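You operate a simulated robot arm through the tools that you are given. There is no shell and no other tool. Be economical: measure what you need, move in short steps, check, and stop when the job is done.

You run a simulated two-armed robot. Do the job below in one go: nothing can be reset, and whatever is moved stays where it is left.

JOB
Cure the filled mould in press four for 20 seconds.
Fine: tray in and guard down before the start; afterwards guard up and tray out again.
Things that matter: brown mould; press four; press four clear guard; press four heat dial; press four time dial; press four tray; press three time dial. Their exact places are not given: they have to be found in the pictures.

Only the result counts: the job must be done as asked and must still hold three seconds after the hand-in. Knocking over, shifting, dropping, spilling or breaking anything else fails it.

ROBOT AND FRAMES
Two 6-joint arms with two-finger parallel grippers on one trunk, on a base that drives. Base frame: it is fixed to the floor where the robot stands at the start and does not move with it; the origin is under the middle of the robot, x ahead of it, y to its left, z up. Readings come in m, degrees, newtons and seconds.
The left shoulder is at the start at [0.05, 0.17, 1.326], the right one opposite. Each reaches about 1.092 m from its shoulder. Places, roughly: brown mould [1.75, -0.25, 1]; press four [2.1, -0.3, 1.1]; press four clear guard [1.9, -0.3, 1.4]; press four heat dial [1.9, -0.5, 1.4]; press four time dial [1.9, -0.5, 1.3]; press four tray [1.7, -0.3, 1]; press three time dial [1.9, 0.4, 1.3]. Payload 1.57 kg a hand.
Tool frame (each hand has its own): the origin (TCP) lies between the finger pads and is the grasp point; the fingertips stand 0.03 m ahead of it; z points along the fingers, y is the line along which they close. Largest opening 0.08 m; finger width 0.017, thickness 0.012; the body of the gripper, 0.04 by 0.082 m, starts 0.08 m behind the TCP.
Orientation is that of the tool frame in the base frame, as [roll, pitch, yaw] about the fixed x, y, z axes, in that order (R = Rz(yaw) Ry(pitch) Rx(roll)). With the fingers straight down and closing along the base's y, the tool's x points along the base's -x, its y along +y and its z along -z.

CONTROLS
- The arms move only by the tool play_rows. It takes "left_motion", "right_motion" or both (then of equal length, played together; a hand with none holds still); each is a list of rows, each a list of 7 numbers: the turn, a rotation vector about the tool's x, y, z in degrees, then the shift along the tool's x, y, z in m, then the opening, from 0 (shut) to 1 (fully open). In form: [[ax, ay, az, dx, dy, dz, claw], ...]. A call has 1 to 10 rows; each row shifts and turns the commanded pose from where the row before left it, along the tool's axes as they then stand. Rows are played at 5 a second. More than 0.05 m and 8.6 degrees between two rows, or a gripper value outside its range, and nothing of the call is played. A pose out of reach is approached as far as the arm can. The call stops where the force on the tool passes 90 N (or 10 N more than at its start, if that is more) or the arm is blocked; 0.2 s more then pass. Each finger travels about 0.045 m/s and halts on what it meets, pressing with about 23 N; the grip force reading is that of the motor and also rises with nothing between the fingers. The clock runs only during rows and for 0.2 s after the last one: add rows that do not move to give the fingers time. It gives the time, the measured TCP pose, the force on the tool (base axes), the opening and the grip force at its end, in the units of the frame above (readings bear some noise), with the torque about the TCP (base axes, N m) and any sound that the robot's microphone picked up, and new pictures: "show" is both (left out), scene, wrist or none (wrist: the cameras of the hands that moved).
- Cameras (640 x 400 px; columns grow to the right, rows downward): "scene" is now at [0.0417, -0.0238, 1.9088]; the picture's right is [-0.27, -0.96, 0.00], its down [-0.60, 0.17, -0.78] and it looks along [0.75, -0.21, -0.63] (base axes); focal length 257 px, centre (320, 200). "left" rides on the left gripper at [0.072, 0.007, -0.122] in its tool frame; the picture's right is [-0.09, 1.00, 0.00], its down [-0.84, -0.08, -0.54] and it looks along [-0.54, -0.05, 0.84] (tool axes); focal length 238 px, centre (320, 200). "right" rides on the right gripper at [0.072, -0.007, -0.122] in its tool frame; the picture's right is [0.09, 1.00, 0.00], its down [-0.84, 0.08, -0.54] and it looks along [-0.54, 0.05, 0.84] (tool axes); focal length 238 px, centre (320, 200).
- move_column(by): slides the trunk up (or, below 0, down) by that many m; the arms and the scene camera ride with it, the base frame stays. It gives what a move gives, with no picture.
- roll_base(legs): drives the robot by 1 to 6 legs, each [ahead, left, turn to the left] in m, m and degrees, along the robot's own axes; the way and the turn of a leg run together, so that a leg with both is an arc; at most 1.5 m and 180 degrees a leg. The arms and the cameras ride along, it lands a little off, and it stops where it bumps. It gives what a move gives, and a new picture of the scene camera.
- head_to(pan, tilt): turns the head with the scene camera to pan (to the left, within 86 degrees either way) and tilt (down, from -29 to 69), counted from straight ahead of the robot. It gives what a move gives, and a new picture of the scene camera.
- point_at(camera, pixels): for up to 12 pixels [column, row] of the newest picture of that camera ("zoom" is the newest enlarged one), the place [x, y, z] in the base frame of the surface seen there, good to about 0.003 m. It takes no simulated time.
- close_up(camera, box): a new picture of the part [left, top, right, bottom] of that camera's present view, enlarged. It takes no simulated time.
- finish_job(): hands the job in; it is judged then, once.

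Keep the steps short. Do not move on a guess: measure, check each grasp and each placing, and mend mistakes. In all there are 80 turns and 260 pictures (those below and enlarged ones count). Leave the grippers open and the arms clear of the work at the hand-in unless told otherwise, and finish with a single line.

The tools are called after "Call:" as name(argument=value, ...) on one line, values as JSON. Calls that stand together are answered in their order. play_rows: Moves the arms, as the interface text tells. Its arguments: {"type":"object","properties":{"left_motion":{"type":"array","items":{"type":"array","items":{"type":"number"}}},"right_motion":{"type":"array","items":{"type":"array","items":{"type":"number"}}},"show":{"type":"string","enum":["both","scene","wrist","none"]}},"required":[]} The other tools are called the same way: move_column (by) slides the trunk up or down; roll_base (legs) drives the base; head_to (pan, tilt) turns the head that bears the scene camera; point_at (camera, pixels) gives the place of the surface under pixels of a picture; close_up (camera, box) takes an enlarged picture of a part of a camera's view; finish_job () hands the job in.

At the start:

```text
clock: 0.0
left_ee_pos: [0.7252, 0.1575, 1.2162]
left_orientation: [-179.9, 0.1, 179.9]
left_wrist_force: [-0.5, -0.7, -0.2]
left_wrist_torque: [-0.03, -0.02, -0.03]
left_gripper_width: 0.0799
left_grasp_force: 0.0
right_ee_pos: [0.645, -0.45, 1.2167]
right_orientation: [-180.0, 0.0, -180.0]
right_wrist_force: [-0.8, 0.5, 0.8]
right_wrist_torque: [0.02, 0.01, 0.01]
right_gripper_width: 0.0799
right_grasp_force: 0.1
trunk travel left (down, up): [-0.941, 0.029]
robot x, y, heading: [0.0013, -0.0003, 0.0]
head pan, tilt: [-15.5, 38.7]
```

scene: 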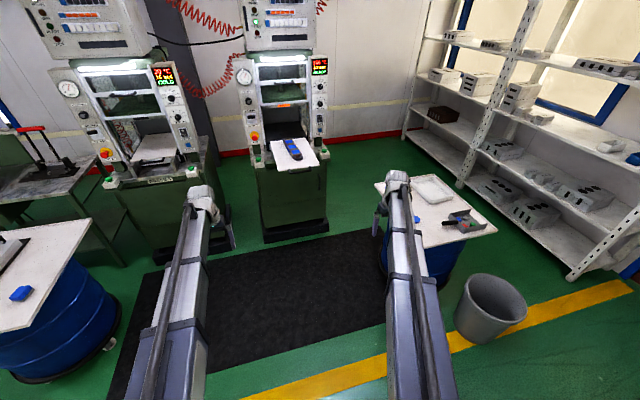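
right: 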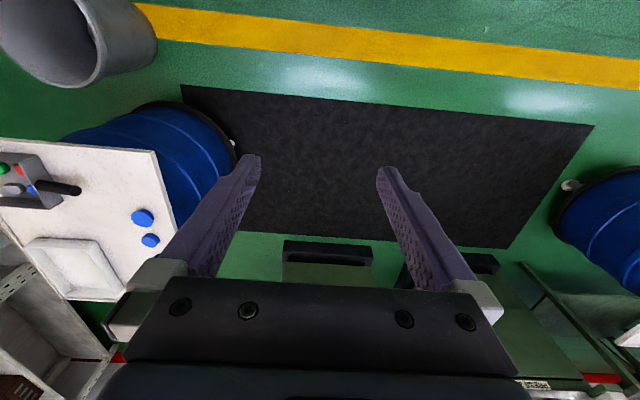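
left: 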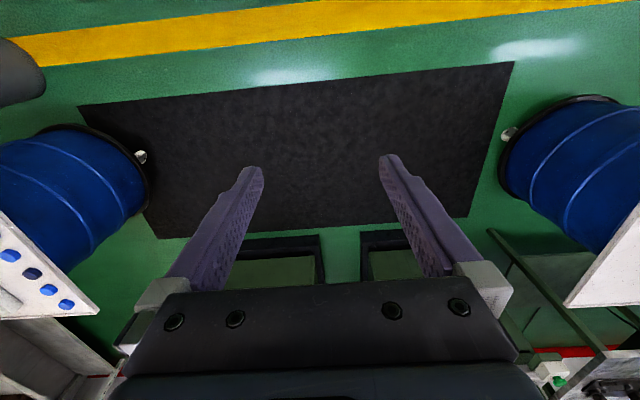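

I see press four in the middle of the scene view with its tray out. I'll enlarge it and the two presses' panels.

Call:
close_up(camera="scene", box=[225, 40, 345, 200])

Call:
close_up(camera="scene", box=[300, 50, 340, 140])

Call:
close_up(camera="scene", box=[40, 40, 220, 200])

```text
2.50 times, centred on (285, 120) of scene
```

zoom: 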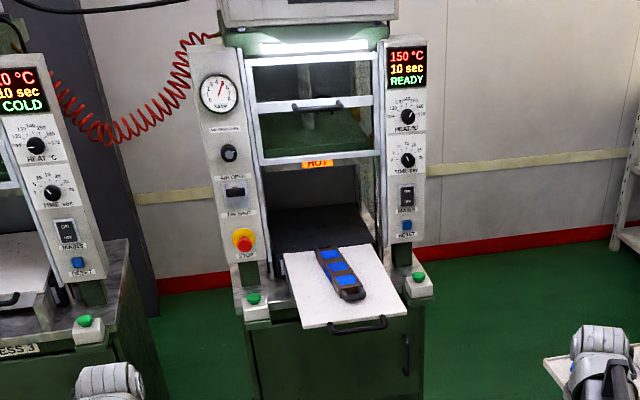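

```text
4.44 times, centred on (320, 95) of scene
```

zoom: 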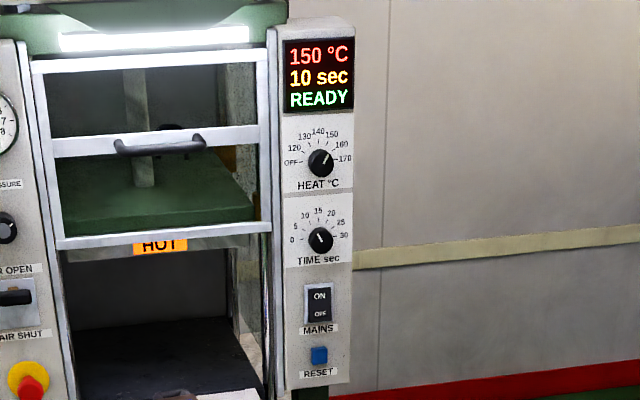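

```text
2.50 times, centred on (130, 120) of scene
```

zoom: 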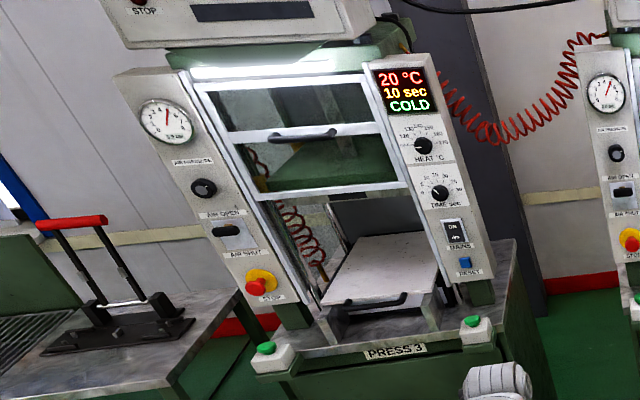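

Panel reads 150 °C, 10 sec, READY. I'll measure the key places.

Call:
close_up(camera="scene", box=[225, 40, 345, 200])

Call:
point_at(camera="scene", pixels=[[60, 240], [100, 215], [10, 330], [378, 185], [496, 230], [410, 245], [490, 300], [220, 240], [185, 240], [455, 190]])

Call:
point_at(camera="zoom", pixels=[[318, 107], [408, 117], [408, 160], [355, 327], [340, 265], [350, 293], [325, 252], [254, 298], [418, 277], [235, 191], [290, 256], [408, 290]])

```text
2.50 times, centred on (285, 120) of scene
```

zoom: 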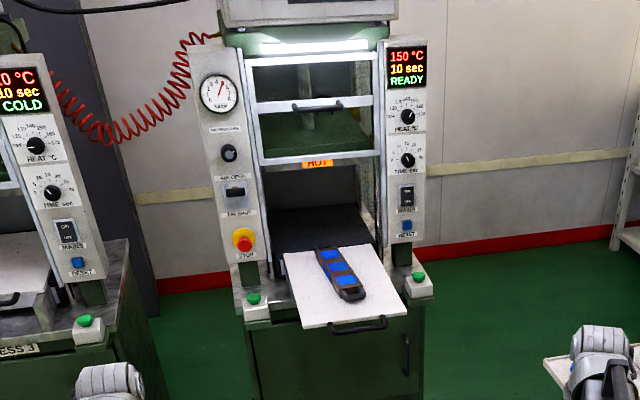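

```text
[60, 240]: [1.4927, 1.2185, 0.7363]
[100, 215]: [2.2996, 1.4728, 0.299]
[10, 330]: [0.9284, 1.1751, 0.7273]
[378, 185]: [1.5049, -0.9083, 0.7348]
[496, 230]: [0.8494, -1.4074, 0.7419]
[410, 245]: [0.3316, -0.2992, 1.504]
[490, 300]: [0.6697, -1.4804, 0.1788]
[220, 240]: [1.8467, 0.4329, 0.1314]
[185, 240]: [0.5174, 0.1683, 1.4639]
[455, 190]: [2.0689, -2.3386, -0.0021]
```

```text
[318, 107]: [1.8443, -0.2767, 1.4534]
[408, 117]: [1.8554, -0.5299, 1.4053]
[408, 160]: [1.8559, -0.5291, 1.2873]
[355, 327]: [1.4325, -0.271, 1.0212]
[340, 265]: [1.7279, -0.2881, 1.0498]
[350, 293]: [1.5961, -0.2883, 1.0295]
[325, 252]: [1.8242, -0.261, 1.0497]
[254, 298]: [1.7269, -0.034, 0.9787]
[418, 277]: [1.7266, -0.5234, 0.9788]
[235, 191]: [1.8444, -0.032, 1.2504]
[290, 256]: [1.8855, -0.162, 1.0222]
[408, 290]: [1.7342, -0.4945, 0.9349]
```

The aisle between the tables (y about −0.9 to 1.1) is free. I'll drive to stand in front of press four, centred on it.

Call:
roll_base(legs=[[0, -0.28, 0], [0.8, 0, 0]])

Call:
head_to(pan=0, tilt=36)

```text
clock: 5.9
left_ee_pos: [1.5359, -0.1152, 1.2266]
left_orientation: [-180.0, 0.0, -179.6]
left_wrist_force: [-0.3, 0.6, -0.5]
left_wrist_torque: [0.02, -0.01, -0.01]
left_gripper_width: 0.0802
left_grasp_force: 0.1
right_ee_pos: [1.4608, -0.7226, 1.226]
right_orientation: [180.0, 0.0, -179.6]
right_wrist_force: [0.9, -0.7, -0.1]
right_wrist_torque: [-0.02, 0.02, -0.02]
right_gripper_width: 0.0801
right_grasp_force: 0.1
trunk travel left (down, up): [-0.941, 0.029]
robot x, y, heading: [0.8138, -0.2836, 0.6]
head pan, tilt: [-15.5, 38.7]
```

scene: 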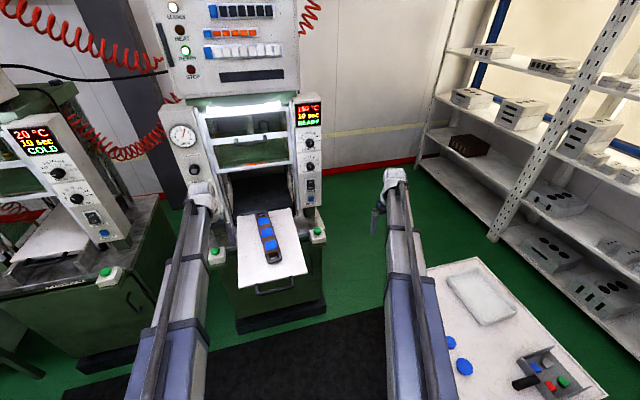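

```text
clock: 6.7
left_ee_pos: [1.5488, -0.1147, 1.2269]
left_orientation: [-179.9, -0.7, -179.4]
left_wrist_force: [-0.9, 0.0, 0.4]
left_wrist_torque: [0.01, 0.01, -0.03]
left_gripper_width: 0.0798
left_grasp_force: 0.1
right_ee_pos: [1.4749, -0.724, 1.2259]
right_orientation: [-180.0, -0.6, -179.5]
right_wrist_force: [-0.4, -0.4, 0.6]
right_wrist_torque: [-0.03, 0.0, 0.02]
right_gripper_width: 0.0799
right_grasp_force: 0.1
trunk travel left (down, up): [-0.941, 0.029]
robot x, y, heading: [0.8127, -0.2806, 0.4]
head pan, tilt: [0.0, 36.0]
```

scene: 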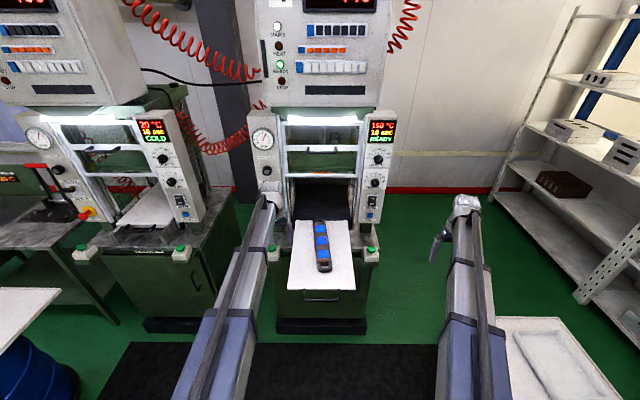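

I stand well. Now I enlarge the control panel for the dial geometry.

Call:
close_up(camera="scene", box=[350, 110, 400, 235])

Call:
close_up(camera="scene", box=[356, 138, 396, 198])

```text
3.20 times, centred on (375, 172) of scene
```

zoom: 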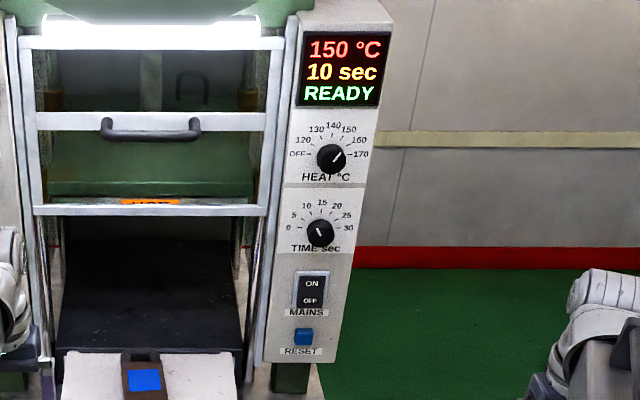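

```text
6.67 times, centred on (376, 168) of scene
```

zoom: 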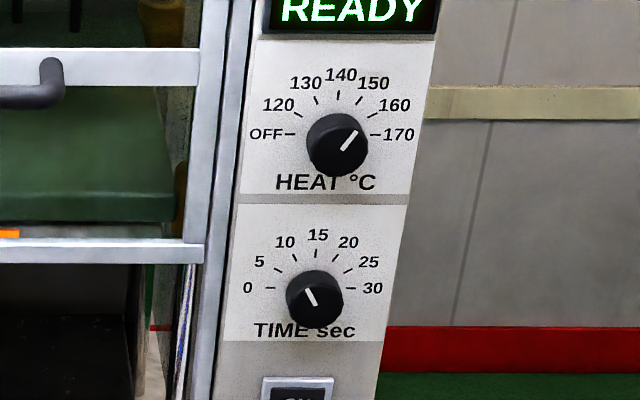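

Call:
point_at(camera="zoom", pixels=[[312, 296], [295, 290], [333, 290], [312, 282], [345, 312], [280, 296], [345, 296], [338, 142], [228, 300], [400, 300], [312, 260], [300, 360]])

Call:
play_rows(right_motion=[[0, -8.5, 0, 0, 0, 0, 1], [0, -8.5, 0, 0, 0, 0, 1], [0, -8.5, 0, 0, 0, 0, 1], [0, -8.5, 0, 0, 0, 0, 1], [0, -8.5, 0, 0, 0, 0, 1], [0, -8.5, 0, 0, 0, 0, 1], [0, -8.5, 0, 0, 0, 0, 1], [0, -8.5, 0, 0, 0, 0, 1], [0, -8.5, 0, 0, 0, 0, 1], [0, -8.5, 0, 0, 0, 0, 1]], show="scene")

```text
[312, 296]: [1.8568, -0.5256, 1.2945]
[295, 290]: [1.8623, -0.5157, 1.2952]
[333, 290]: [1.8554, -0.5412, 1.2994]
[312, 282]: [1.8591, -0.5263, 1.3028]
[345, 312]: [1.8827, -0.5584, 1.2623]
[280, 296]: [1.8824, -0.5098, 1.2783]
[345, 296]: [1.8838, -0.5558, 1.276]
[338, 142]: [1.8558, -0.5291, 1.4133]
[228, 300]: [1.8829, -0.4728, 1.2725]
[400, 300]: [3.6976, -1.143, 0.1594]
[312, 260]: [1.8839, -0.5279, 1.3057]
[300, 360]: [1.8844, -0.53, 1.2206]
```

```text
clock: 8.9
left_ee_pos: [1.5486, -0.1149, 1.2276]
left_orientation: [180.0, -0.6, -179.5]
left_wrist_force: [0.1, -0.2, 0.3]
left_wrist_torque: [-0.02, -0.03, -0.04]
left_gripper_width: 0.0803
left_grasp_force: 0.2
right_ee_pos: [1.473, -0.7226, 1.422]
right_orientation: [-179.4, 84.4, -178.8]
right_wrist_force: [-0.8, -0.7, 0.3]
right_wrist_torque: [-0.02, -0.02, 0.03]
right_gripper_width: 0.0796
right_grasp_force: 0.1
right hand out of reach, approached as far as the arm can: row 2, 3, 4, 5, 6, 7, 8, 9, 10
trunk travel left (down, up): [-0.941, 0.029]
robot x, y, heading: [0.8099, -0.2805, 0.5]
head pan, tilt: [0.0, 36.0]
```

scene: 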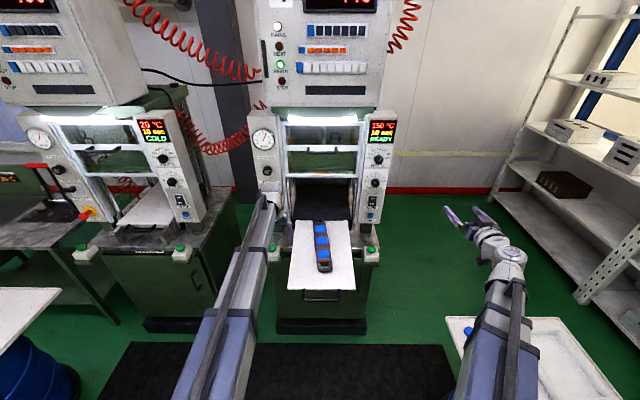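

Knob centre is about [1.857, −0.527, 1.286], panel at x 1.884. The hand is folded too close; I extend it forward and finish the turn.

Call:
play_rows(right_motion=[[0, -5, 0, 0, 0, 0, 1], [0, 0, 0, 0, 0.03, 0.03, 1], [0, 0, 0, 0, 0.03, 0.03, 1], [0, 0, 0, 0, 0.03, 0.03, 1], [0, 0, 0, 0, 0.03, 0.03, 1], [0, 0, 0, 0, 0.03, 0.03, 1]], show="both")

```text
clock: 10.3
left_ee_pos: [1.5485, -0.1153, 1.2271]
left_orientation: [-179.9, -0.6, -179.4]
left_wrist_force: [-0.1, 0.1, -0.3]
left_wrist_torque: [-0.03, 0.02, -0.02]
left_gripper_width: 0.0801
left_grasp_force: 0.0
right_ee_pos: [1.6235, -0.5696, 1.4429]
right_orientation: [-178.9, 89.2, -178.4]
right_wrist_force: [-0.7, 0.4, 0.4]
right_wrist_torque: [-0.02, -0.01, 0.0]
right_gripper_width: 0.0801
right_grasp_force: 0.0
right hand out of reach, approached as far as the arm can: row 1
trunk travel left (down, up): [-0.941, 0.029]
robot x, y, heading: [0.8147, -0.2813, 0.5]
head pan, tilt: [0.0, 36.0]
```

scene: 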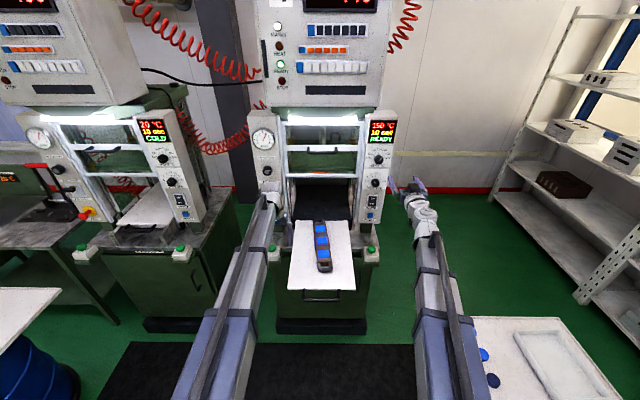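
right: 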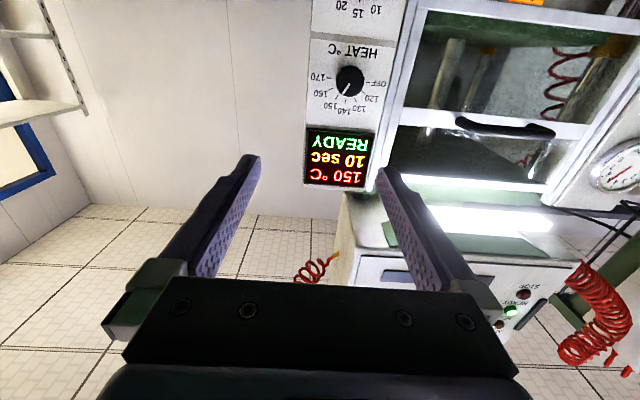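

Call:
play_rows(right_motion=[[0, -0.8, 0, 0, 0.01, 0.035, 1], [0, 0, 0, 0.04, 0.01, 0.03, 1], [0, 0, 0, 0.04, 0.01, 0, 1], [0, 0, 0, 0.04, 0.01, 0, 1], [0, 0, 0, 0.037, 0.003, 0, 1], [0, 0, 0, 0, 0, 0, 1]], show="both")

```text
refused: row 2 steps farther than a row can; nothing moved
```

Call:
play_rows(right_motion=[[0, -0.8, 0, 0, 0.01, 0.035, 1], [0, 0, 0, 0, 0.01, 0.03, 1], [0, 0, 0, 0.04, 0.01, 0, 1], [0, 0, 0, 0.04, 0.01, 0, 1], [0, 0, 0, 0.04, 0.003, 0, 1], [0, 0, 0, 0.037, 0, 0, 1], [0, 0, 0, 0, 0, 0, 1]], show="both")

```text
clock: 11.9
left_ee_pos: [1.5473, -0.115, 1.2278]
left_orientation: [-180.0, -0.5, -179.4]
left_wrist_force: [-0.1, -0.1, -0.2]
left_wrist_torque: [-0.01, 0.0, 0.0]
left_gripper_width: 0.0801
left_grasp_force: 0.0
right_ee_pos: [1.6878, -0.5409, 1.4485]
right_orientation: [-5.6, 89.8, -5.1]
right_wrist_force: [-0.8, 0.2, -0.3]
right_wrist_torque: [0.02, 0.02, -0.02]
right_gripper_width: 0.0799
right_grasp_force: 0.1
right hand out of reach, approached as far as the arm can: row 1, 3, 4, 5, 6
trunk travel left (down, up): [-0.941, 0.029]
robot x, y, heading: [0.8112, -0.2784, 0.6]
head pan, tilt: [0.0, 36.0]
```

scene: 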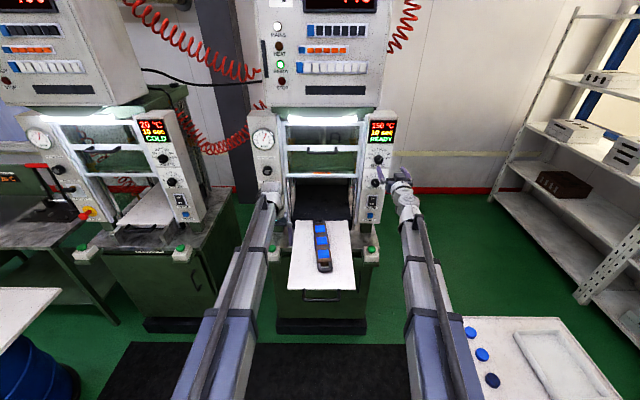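
right: 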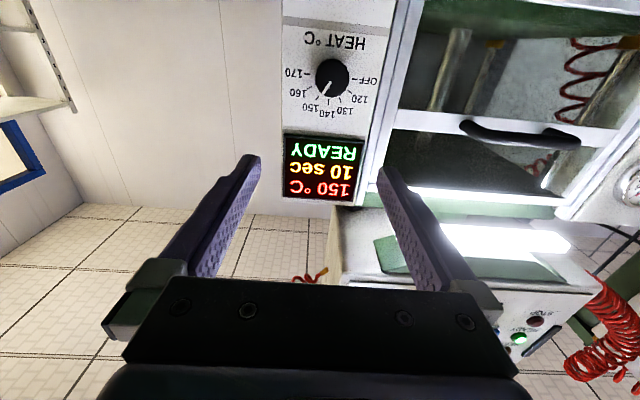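

Pointing forward, the arm can't get below the shoulder; lowering the trunk fixes that. First I pull the left hand back and up, clear of the tray.

Call:
play_rows(left_motion=[[0, 0, 0, 0, 0, -0.05, 1], [0, 0, 0, 0.0, 0, -0.05, 1], [0, 0, 0, 0.05, 0, 0, 1], [0, 0, 0, 0.05, 0, 0, 1], [0, 0, 0, 0.05, 0, 0, 1], [0, 0, 0, 0.05, 0, 0, 1], [0, 0, 0, 0, 0.05, 0, 1], [0, 0, 0, 0, 0.05, 0, 1]], show="scene")

Call:
move_column(by=-0.163)

```text
clock: 13.7
left_ee_pos: [1.3477, -0.0144, 1.2256]
left_orientation: [180.0, -0.5, -179.5]
left_wrist_force: [-0.6, 0.5, 0.3]
left_wrist_torque: [0.0, -0.01, 0.0]
left_gripper_width: 0.08
left_grasp_force: 0.1
left hand out of reach, approached as far as the arm can: row 1, 2
right_ee_pos: [1.6874, -0.5408, 1.4481]
right_orientation: [-12.7, 89.8, -12.2]
right_wrist_force: [0.1, 0.2, -0.2]
right_wrist_torque: [0.0, 0.0, -0.01]
right_gripper_width: 0.0802
right_grasp_force: 0.1
trunk travel left (down, up): [-0.941, 0.029]
robot x, y, heading: [0.8145, -0.2817, 0.5]
head pan, tilt: [0.0, 36.0]
```

scene: 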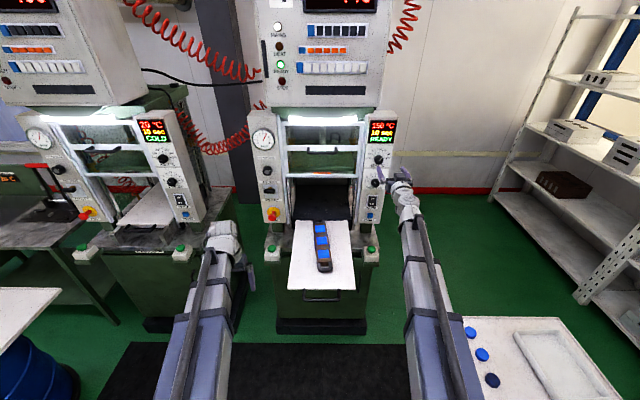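

```text
clock: 15.6
left_ee_pos: [1.3479, -0.0147, 1.0615]
left_orientation: [180.0, -0.6, -179.4]
left_wrist_force: [-0.4, 0.9, 0.0]
left_wrist_torque: [0.02, 0.02, 0.02]
left_gripper_width: 0.08
left_grasp_force: 0.0
right_ee_pos: [1.6894, -0.54, 1.2846]
right_orientation: [-6.9, 89.8, -6.4]
right_wrist_force: [0.8, 0.0, -0.3]
right_wrist_torque: [0.0, -0.01, 0.01]
right_gripper_width: 0.08
right_grasp_force: 0.1
trunk travel left (down, up): [-0.778, 0.192]
robot x, y, heading: [0.8148, -0.2814, 0.6]
head pan, tilt: [0.0, 36.0]
```

Height is right (1.285). Now align sideways, narrow the opening and advance part way.

Call:
play_rows(right_motion=[[0, 0, 0, 0, 0.013, 0, 0.7], [0, 0, 0, 0, 0, 0.04, 0.7], [0, 0, 0, 0, 0, 0.04, 0.7], [0, 0, 0, 0, 0, 0, 0.7]], show="both")

Call:
close_up(camera="scene", box=[340, 70, 440, 150])

```text
clock: 16.6
left_ee_pos: [1.348, -0.0143, 1.063]
left_orientation: [-179.9, -0.6, -179.4]
left_wrist_force: [-0.4, -0.6, -0.3]
left_wrist_torque: [0.03, 0.01, -0.04]
left_gripper_width: 0.0802
left_grasp_force: 0.0
right_ee_pos: [1.7666, -0.5252, 1.2855]
right_orientation: [-3.2, 89.8, -2.6]
right_wrist_force: [-0.1, 0.8, -0.6]
right_wrist_torque: [-0.03, 0.02, 0.02]
right_gripper_width: 0.0562
right_grasp_force: 0.1
trunk travel left (down, up): [-0.778, 0.192]
robot x, y, heading: [0.816, -0.285, 0.8]
head pan, tilt: [0.0, 36.0]
```

scene: 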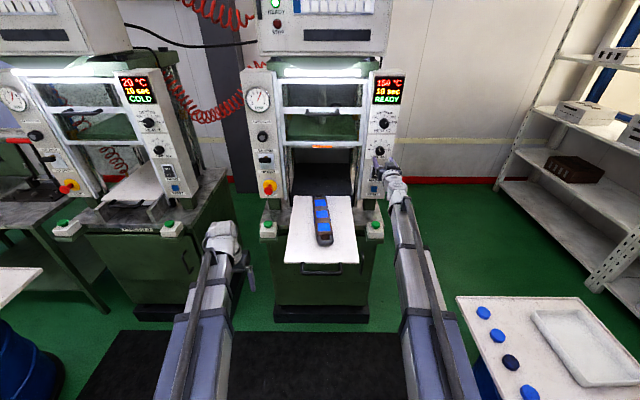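
right: 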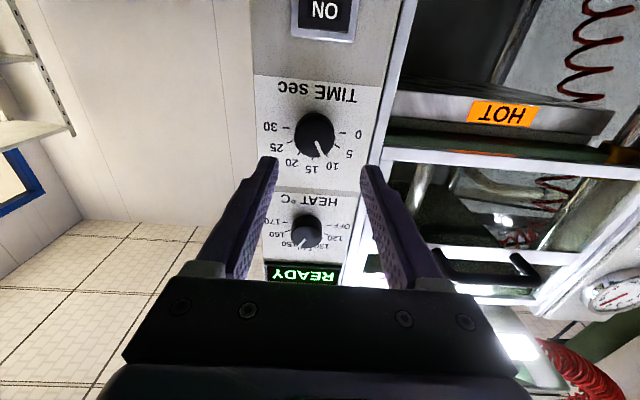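

```text
5.00 times, centred on (390, 110) of scene
```

zoom: 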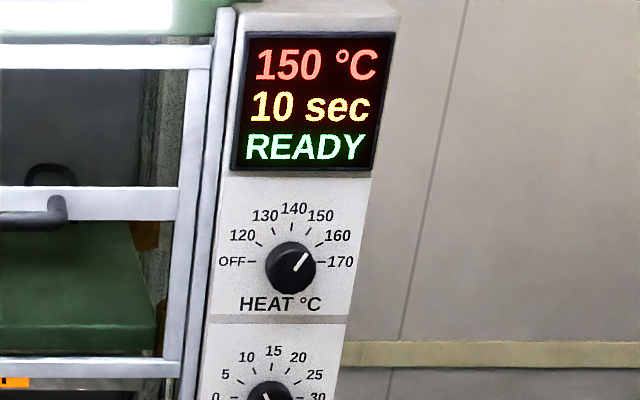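

Call:
point_at(camera="right", pixels=[[300, 133], [330, 130], [313, 120], [316, 145], [313, 132], [272, 128], [357, 135]])

```text
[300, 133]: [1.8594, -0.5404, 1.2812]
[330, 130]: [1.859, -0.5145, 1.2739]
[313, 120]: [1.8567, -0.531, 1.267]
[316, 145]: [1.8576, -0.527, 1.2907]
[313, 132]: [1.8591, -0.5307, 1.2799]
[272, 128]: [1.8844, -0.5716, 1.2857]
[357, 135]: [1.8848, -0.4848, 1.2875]
```

Knob centre y −0.528, z 1.286: aligned. Advance over the knob to TCP x about 1.845.

Call:
play_rows(right_motion=[[0, 0, 0, 0, -0.003, 0.04, 0.7], [0, 0, 0, 0, 0, 0.036, 0.7], [0, 0, 0, 0, 0, 0, 0.7]], show="wrist")

```text
clock: 17.4
left_ee_pos: [1.3473, -0.0145, 1.0627]
left_orientation: [180.0, -0.6, -179.5]
left_wrist_force: [-0.2, 0.2, 0.0]
left_wrist_torque: [0.0, -0.02, -0.02]
left_gripper_width: 0.0803
left_grasp_force: 0.0
right_ee_pos: [1.8449, -0.5279, 1.286]
right_orientation: [-4.0, 89.8, -3.5]
right_wrist_force: [-0.3, -0.2, -0.2]
right_wrist_torque: [0.0, 0.0, 0.0]
right_gripper_width: 0.0559
right_grasp_force: 0.0
trunk travel left (down, up): [-0.778, 0.192]
robot x, y, heading: [0.8135, -0.2808, 0.5]
head pan, tilt: [0.0, 36.0]
```

right: 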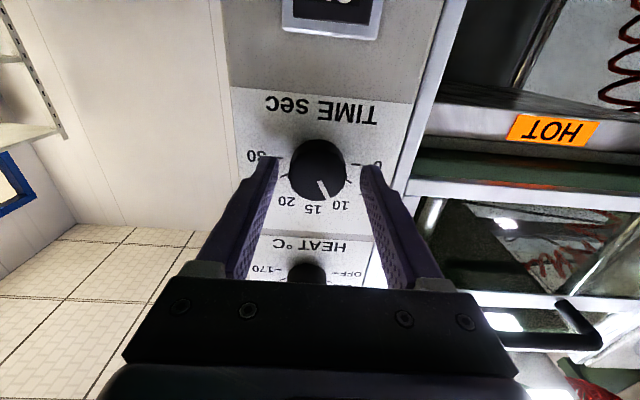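

Good. Close gently on the knob.

Call:
play_rows(right_motion=[[0, 0, 0, 0, 0, 0, 0.5], [0, 0, 0, 0, 0, 0, 0.4], [0, 0, 0, 0, 0, 0, 0.35], [0, 0, 0, 0, 0, 0, 0.35]], show="wrist")

```text
clock: 18.4
left_ee_pos: [1.3471, -0.0148, 1.0613]
left_orientation: [-179.9, -0.6, -179.5]
left_wrist_force: [1.1, 0.2, -0.1]
left_wrist_torque: [0.0, -0.01, 0.05]
left_gripper_width: 0.0801
left_grasp_force: 0.0
right_ee_pos: [1.8445, -0.5303, 1.2858]
right_orientation: [5.7, 89.8, 6.2]
right_wrist_force: [3.5, -6.4, 2.9]
right_wrist_torque: [-0.03, -0.08, -0.27]
right_gripper_width: 0.0371
right_grasp_force: 38.0
trunk travel left (down, up): [-0.778, 0.192]
robot x, y, heading: [0.8157, -0.2824, 0.6]
head pan, tilt: [0.0, 36.0]
```

right: 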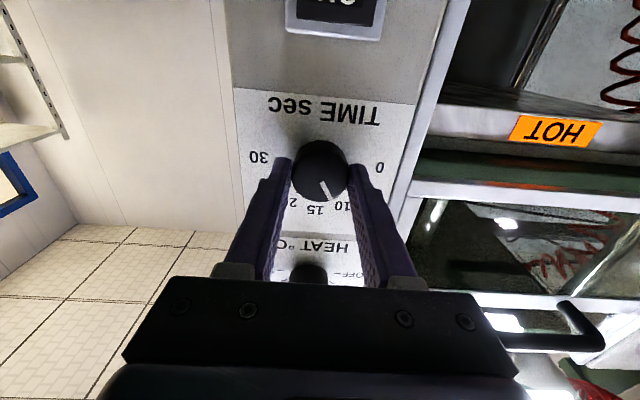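

Gripped (width 0.037). Turn clockwise 40° about tool z first and check the display.

Call:
play_rows(right_motion=[[0, 0, 8, 0, 0.001, 0, 0.35], [0, 0, 8, 0, 0, 0, 0.35], [0, 0, 8, 0, 0, 0, 0.35], [0, 0, 8, 0, 0, 0, 0.35], [0, 0, 8, 0, 0, 0, 0.35], [0, 0, 0, 0, 0, 0, 0.35]], show="wrist")

Call:
close_up(camera="scene", box=[340, 70, 440, 210])

```text
clock: 19.8
left_ee_pos: [1.3473, -0.0161, 1.0619]
left_orientation: [179.9, -0.5, -179.5]
left_wrist_force: [-0.3, -0.1, 0.4]
left_wrist_torque: [0.0, -0.02, -0.03]
left_gripper_width: 0.0801
left_grasp_force: 0.0
right_ee_pos: [1.8461, -0.5305, 1.286]
right_orientation: [89.7, 49.9, 90.2]
right_wrist_force: [3.8, -11.2, 0.5]
right_wrist_torque: [-0.01, 0.03, -0.49]
right_gripper_width: 0.037
right_grasp_force: 43.2
trunk travel left (down, up): [-0.778, 0.192]
robot x, y, heading: [0.8112, -0.2813, 0.5]
head pan, tilt: [0.0, 36.0]
```

right: 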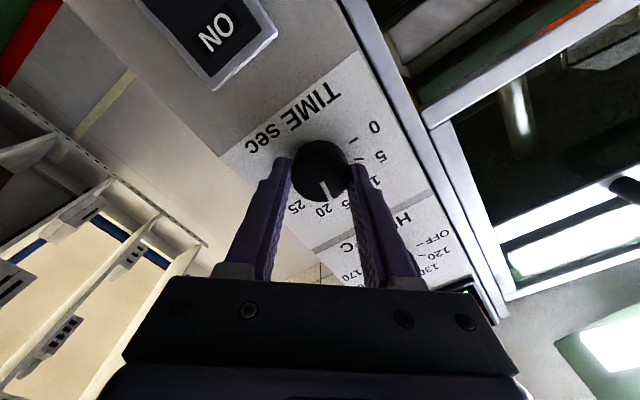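

```text
2.86 times, centred on (390, 140) of scene
```

zoom: 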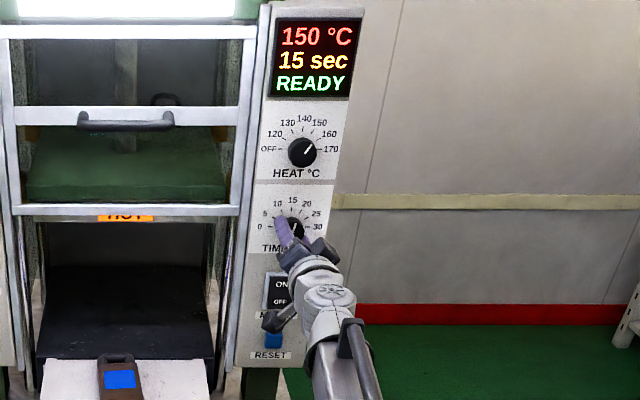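

Reads 15 after 40° (it may snap in steps). Turn 20° more.

Call:
play_rows(right_motion=[[0, 0, 7, 0, 0, 0, 0.35], [0, 0, 7, 0, 0, 0, 0.35], [0, 0, 6, 0, 0, 0, 0.35], [0, 0, 0, 0, 0, 0, 0.35]], show="wrist")

Call:
close_up(camera="scene", box=[340, 70, 440, 210])

```text
clock: 20.8
left_ee_pos: [1.35, -0.015, 1.0628]
left_orientation: [179.9, -0.6, -179.4]
left_wrist_force: [0.0, -0.6, -0.1]
left_wrist_torque: [0.01, -0.02, -0.01]
left_gripper_width: 0.0802
left_grasp_force: 0.2
right_ee_pos: [1.8451, -0.5315, 1.2844]
right_orientation: [89.7, 29.9, 90.2]
right_wrist_force: [5.8, -13.0, 0.2]
right_wrist_torque: [0.0, 0.01, -0.37]
right_gripper_width: 0.0371
right_grasp_force: 43.4
trunk travel left (down, up): [-0.778, 0.192]
robot x, y, heading: [0.8147, -0.2806, 0.5]
head pan, tilt: [0.0, 36.0]
```

right: 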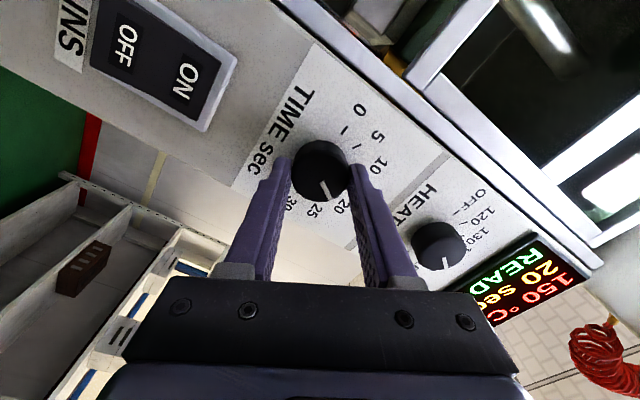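

```text
2.86 times, centred on (390, 140) of scene
```

zoom: 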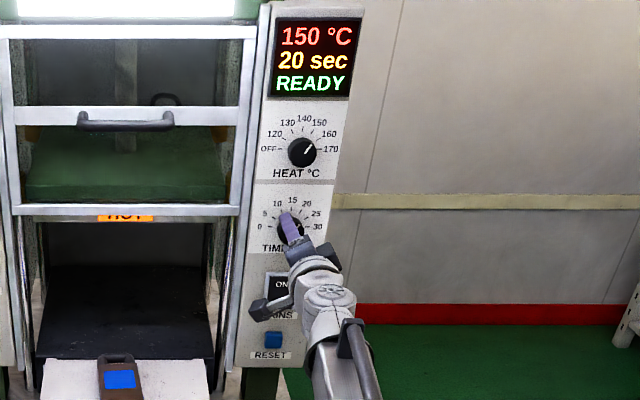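

Display reads 20 sec. Release and back off, turning the wrist back.

Call:
play_rows(right_motion=[[0, 0, 0, 0, 0, 0, 0.6], [0, 0, 0, 0, 0, 0, 0.6], [0, 0, 0, 0, 0, -0.04, 0.6], [0, 0, 0, 0, 0, -0.04, 0.6], [0, 0, 0, 0, 0, -0.04, 0.6], [0, 0, -8.5, 0, 0, -0.03, 0.6], [0, 0, -8.5, 0, 0, 0, 0.6]], show="scene")

Call:
close_up(camera="scene", box=[250, 60, 400, 300])

Call:
close_up(camera="scene", box=[350, 60, 430, 140])

```text
clock: 22.4
left_ee_pos: [1.3474, -0.0146, 1.0621]
left_orientation: [180.0, -0.6, -179.5]
left_wrist_force: [-0.6, -0.1, 0.3]
left_wrist_torque: [0.0, 0.02, 0.03]
left_gripper_width: 0.0803
left_grasp_force: 0.1
right_ee_pos: [1.6936, -0.5304, 1.2838]
right_orientation: [89.8, 47.1, 90.4]
right_wrist_force: [-0.5, -0.6, -0.4]
right_wrist_torque: [0.01, 0.0, -0.01]
right_gripper_width: 0.0481
right_grasp_force: 0.0
trunk travel left (down, up): [-0.778, 0.192]
robot x, y, heading: [0.8126, -0.2841, 0.6]
head pan, tilt: [0.0, 36.0]
```

scene: 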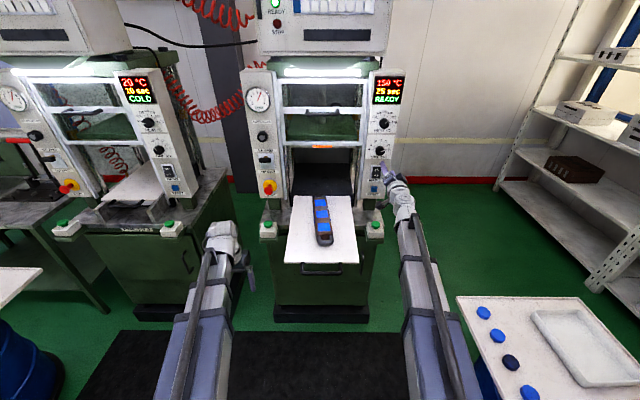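

```text
1.67 times, centred on (325, 180) of scene
```

zoom: 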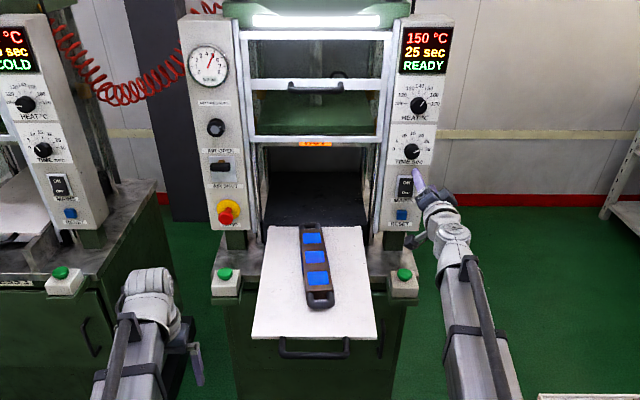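

```text
5.00 times, centred on (390, 100) of scene
```

zoom: 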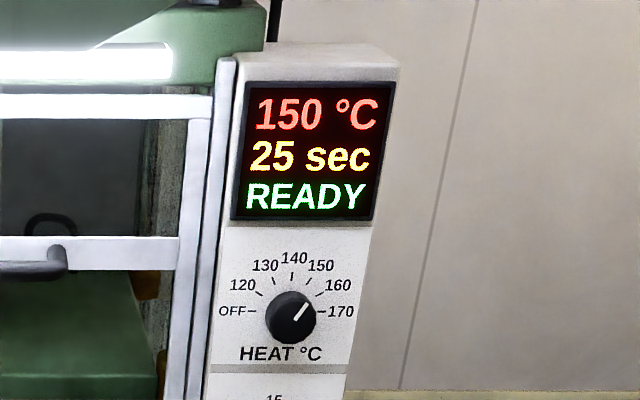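

The display slipped to 25 on release (detents). I look at the dial, then I'll regrip and turn it back one step.

Call:
close_up(camera="right", box=[200, 60, 440, 210])

Call:
play_rows(right_motion=[[0, 0, 0, 0, 0, 0.04, 0.7], [0, 0, 0, 0, 0, 0.04, 0.7], [0, 0, 0, 0, 0, 0.04, 0.7], [0, 0, 0, 0, 0, 0.03, 0.7], [0, 0, 0, 0, 0, 0.0, 0.7]], show="wrist")

```text
2.67 times, centred on (320, 135) of right
```

zoom: 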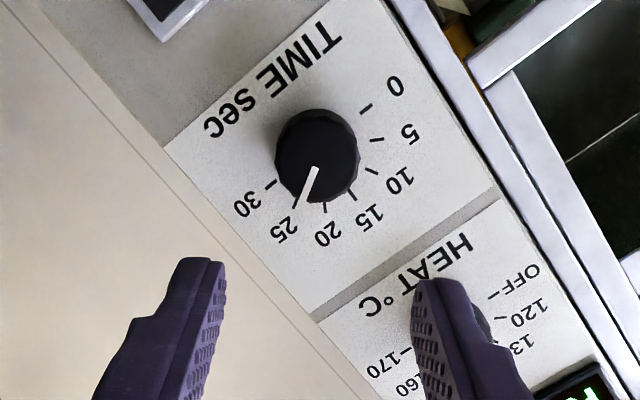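

```text
clock: 23.6
left_ee_pos: [1.3482, -0.0142, 1.0626]
left_orientation: [-179.9, -0.6, -179.5]
left_wrist_force: [-1.1, -0.3, -0.5]
left_wrist_torque: [-0.05, 0.02, 0.01]
left_gripper_width: 0.0801
left_grasp_force: 0.1
right_ee_pos: [1.8432, -0.5286, 1.2858]
right_orientation: [89.7, 47.0, 90.5]
right_wrist_force: [-0.5, 0.1, 0.1]
right_wrist_torque: [-0.03, -0.04, 0.01]
right_gripper_width: 0.0561
right_grasp_force: 0.1
trunk travel left (down, up): [-0.778, 0.192]
robot x, y, heading: [0.8115, -0.2787, 0.4]
head pan, tilt: [0.0, 36.0]
```

right: 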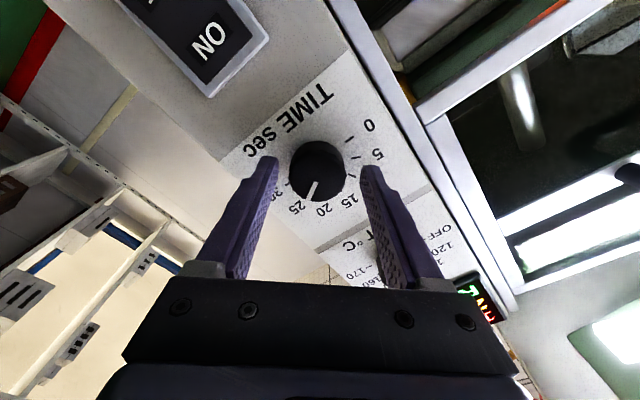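

Call:
play_rows(right_motion=[[0, 0, 0, 0, 0, 0, 0.5], [0, 0, 0, 0, 0, 0, 0.4], [0, 0, 0, 0, 0, 0, 0.38], [0, 0, 0, 0, 0, 0, 0.38]], show="wrist")

Call:
close_up(camera="right", box=[240, 110, 400, 230])

Call:
close_up(camera="scene", box=[350, 60, 430, 140])

```text
clock: 24.6
left_ee_pos: [1.3473, -0.0138, 1.0618]
left_orientation: [180.0, -0.5, -179.5]
left_wrist_force: [0.0, 0.4, 0.0]
left_wrist_torque: [0.0, -0.02, 0.0]
left_gripper_width: 0.0799
left_grasp_force: 0.1
right_ee_pos: [1.8441, -0.5302, 1.2849]
right_orientation: [89.8, 47.1, 90.3]
right_wrist_force: [-0.9, -4.5, -4.9]
right_wrist_torque: [0.02, 0.13, -0.27]
right_gripper_width: 0.0375
right_grasp_force: 35.4
trunk travel left (down, up): [-0.778, 0.192]
robot x, y, heading: [0.816, -0.2815, 0.5]
head pan, tilt: [0.0, 36.0]
```

right: 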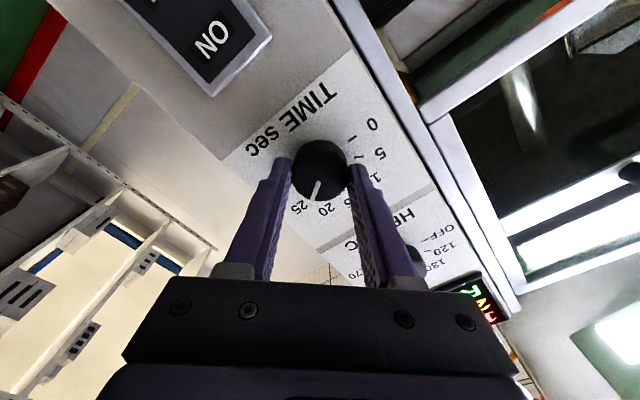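

```text
3.33 times, centred on (320, 170) of right
```

zoom: 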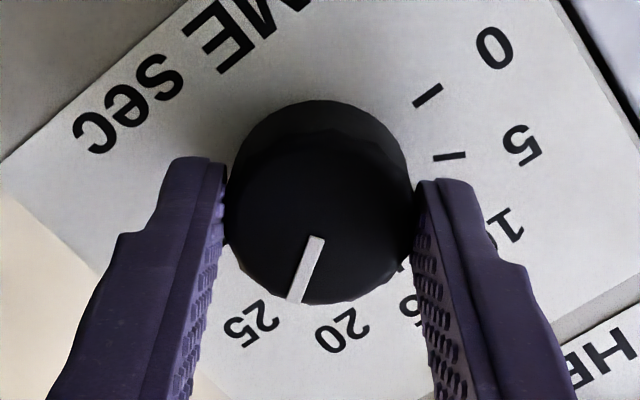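

```text
5.00 times, centred on (390, 100) of scene
```

zoom: 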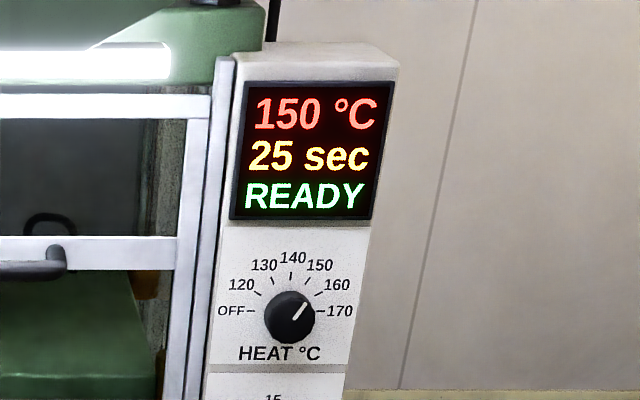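

Turn back 30°.

Call:
play_rows(right_motion=[[0, 0, -7.5, 0, 0, 0, 0.38], [0, 0, -7.5, 0, 0, 0, 0.38], [0, 0, -7.5, 0, 0, 0, 0.38], [0, 0, -7.5, 0, 0, 0, 0.38], [0, 0, 0, 0, 0, 0, 0.38]], show="wrist")

Call:
close_up(camera="right", box=[240, 110, 400, 230])

Call:
close_up(camera="scene", box=[350, 60, 430, 140])

```text
clock: 25.8
left_ee_pos: [1.347, -0.0147, 1.0624]
left_orientation: [179.9, -0.5, -179.5]
left_wrist_force: [-0.1, -0.3, 0.4]
left_wrist_torque: [0.01, -0.04, 0.01]
left_gripper_width: 0.08
left_grasp_force: 0.0
right_ee_pos: [1.8435, -0.5311, 1.2863]
right_orientation: [89.1, 77.1, 89.6]
right_wrist_force: [-27.0, -3.2, -31.8]
right_wrist_torque: [0.02, 0.96, -0.33]
right_gripper_width: 0.0371
right_grasp_force: 42.8
trunk travel left (down, up): [-0.778, 0.192]
robot x, y, heading: [0.8127, -0.2793, 0.3]
head pan, tilt: [0.0, 36.0]
```

right: 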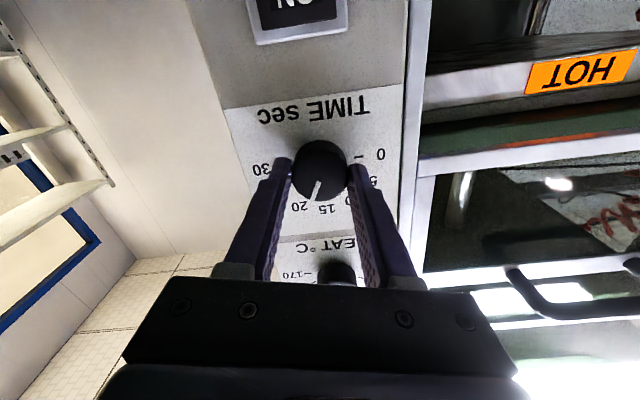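

```text
3.33 times, centred on (320, 170) of right
```

zoom: 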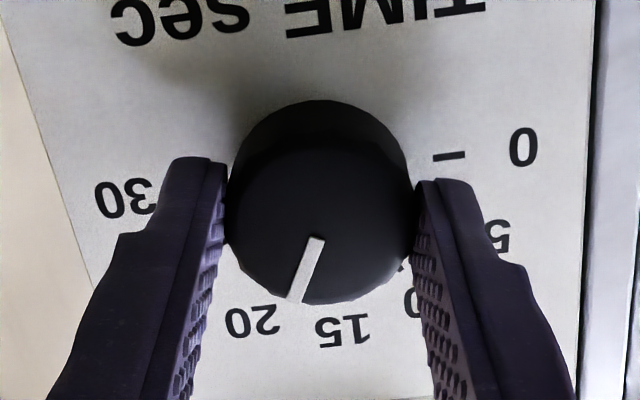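

```text
5.00 times, centred on (390, 100) of scene
```

zoom: 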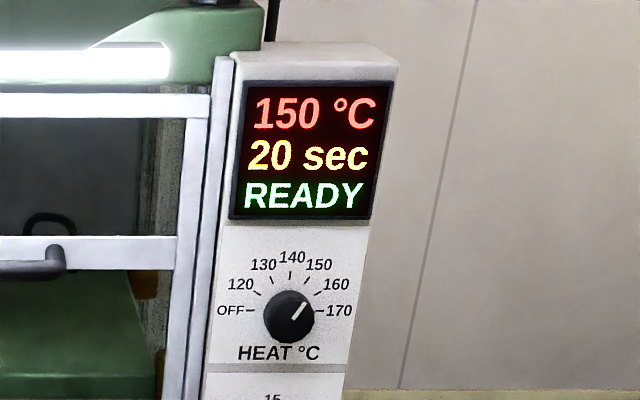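

20 sec and pointer at 20. Release slowly with full time, then check before retreating.

Call:
play_rows(right_motion=[[0, 0, 0, 0, 0, 0, 0.5], [0, 0, 0, 0, 0, 0, 0.6], [0, 0, 0, 0, 0, 0, 0.7], [0, 0, 0, 0, 0, 0, 0.7], [0, 0, 0, 0, 0, 0, 0.7]], show="wrist")

Call:
close_up(camera="scene", box=[350, 60, 430, 140])

```text
clock: 27.0
left_ee_pos: [1.3478, -0.0139, 1.0627]
left_orientation: [-179.9, -0.6, -179.5]
left_wrist_force: [0.3, 0.3, -0.1]
left_wrist_torque: [0.0, 0.01, 0.02]
left_gripper_width: 0.08
left_grasp_force: 0.1
right_ee_pos: [1.845, -0.5292, 1.2851]
right_orientation: [89.0, 77.0, 89.6]
right_wrist_force: [-0.9, -1.2, 0.1]
right_wrist_torque: [-0.01, 0.0, -0.01]
right_gripper_width: 0.056
right_grasp_force: 0.0
trunk travel left (down, up): [-0.778, 0.192]
robot x, y, heading: [0.8119, -0.2834, 0.7]
head pan, tilt: [0.0, 36.0]
```

right: 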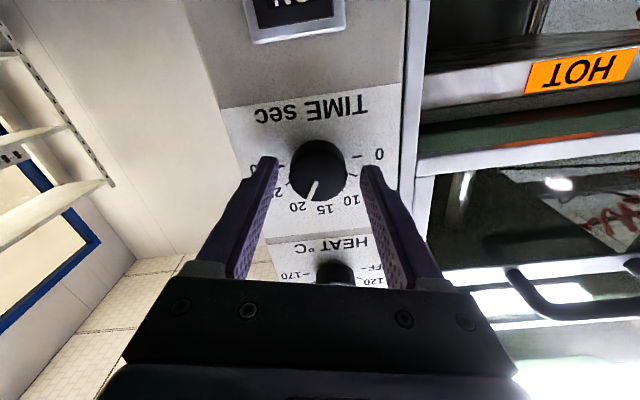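

```text
5.00 times, centred on (390, 100) of scene
```

zoom: 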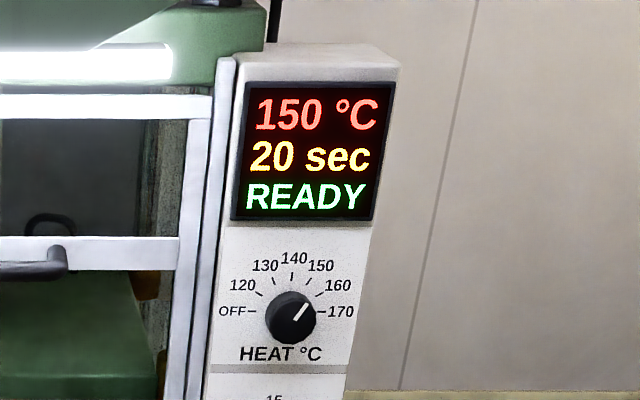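

Stays at 20. Retreat the right hand, straighten, and look at the tray handle.

Call:
play_rows(right_motion=[[0, 0, 0, 0, 0, -0.04, 0.7], [0, 0, 0, 0, 0, -0.04, 0.7], [0, 0, 0, 0, 0, -0.04, 0.7], [0, 0, -6.5, 0, 0, -0.04, 1], [0, 0, -6.5, 0, 0, -0.04, 1], [0, 0, 0, 0, -0.04, 0, 1]], show="scene")

Call:
close_up(camera="scene", box=[260, 180, 390, 300])

Call:
close_up(camera="scene", box=[350, 60, 430, 140])

```text
clock: 28.4
left_ee_pos: [1.3483, -0.0146, 1.0622]
left_orientation: [179.9, -0.5, -179.4]
left_wrist_force: [-0.2, -0.2, 0.4]
left_wrist_torque: [0.05, -0.02, -0.02]
left_gripper_width: 0.0798
left_grasp_force: 0.0
right_ee_pos: [1.6476, -0.5735, 1.2823]
right_orientation: [-6.4, 89.9, -5.8]
right_wrist_force: [-0.3, -0.2, 0.1]
right_wrist_torque: [0.0, -0.03, 0.03]
right_gripper_width: 0.0802
right_grasp_force: 0.0
trunk travel left (down, up): [-0.778, 0.192]
robot x, y, heading: [0.8154, -0.2832, 0.5]
head pan, tilt: [0.0, 36.0]
```

scene: 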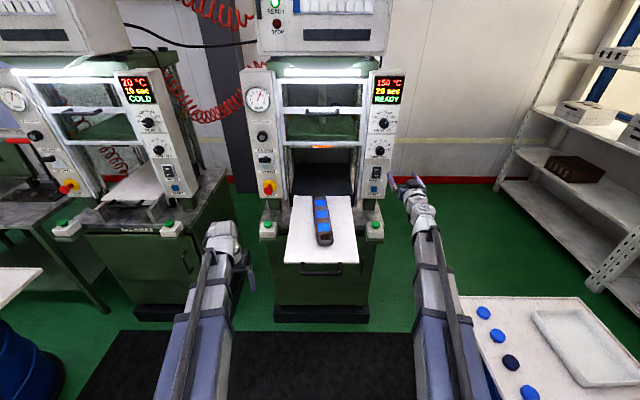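

```text
3.33 times, centred on (325, 240) of scene
```

zoom: 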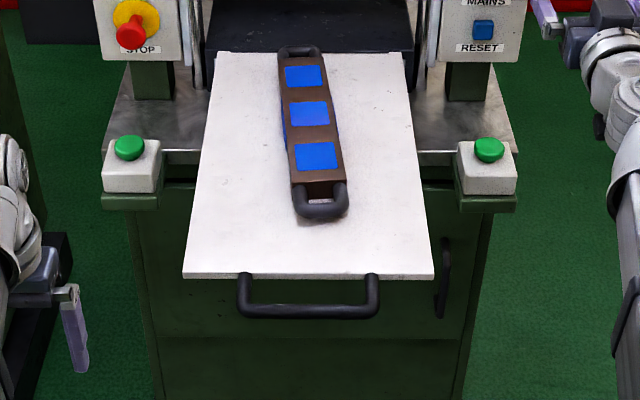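

```text
5.00 times, centred on (390, 100) of scene
```

zoom: 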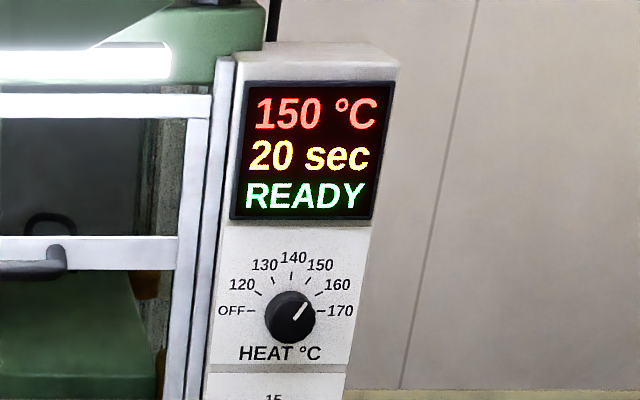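

Dial holds 20. Now measure the handle bar and tray edges.

Call:
close_up(camera="scene", box=[260, 180, 390, 300])

Call:
point_at(camera="zoom", pixels=[[308, 311], [260, 313], [360, 311], [245, 285], [372, 285], [308, 272], [188, 272], [430, 272], [308, 280], [320, 212], [298, 50], [218, 56]])

```text
3.33 times, centred on (325, 240) of scene
```

zoom: 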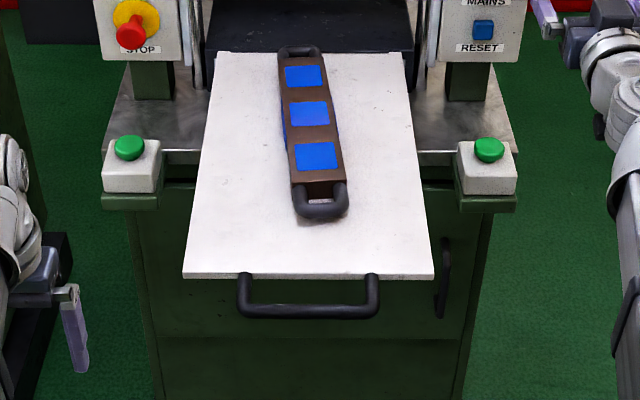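

```text
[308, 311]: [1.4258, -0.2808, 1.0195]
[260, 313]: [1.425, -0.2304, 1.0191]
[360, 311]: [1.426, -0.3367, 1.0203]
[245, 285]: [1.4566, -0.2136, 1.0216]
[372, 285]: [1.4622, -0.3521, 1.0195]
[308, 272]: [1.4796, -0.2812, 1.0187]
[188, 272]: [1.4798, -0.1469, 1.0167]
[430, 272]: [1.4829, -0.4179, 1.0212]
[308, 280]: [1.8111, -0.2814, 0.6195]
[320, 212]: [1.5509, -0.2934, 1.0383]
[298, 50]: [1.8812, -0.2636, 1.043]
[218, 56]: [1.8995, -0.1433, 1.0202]
```

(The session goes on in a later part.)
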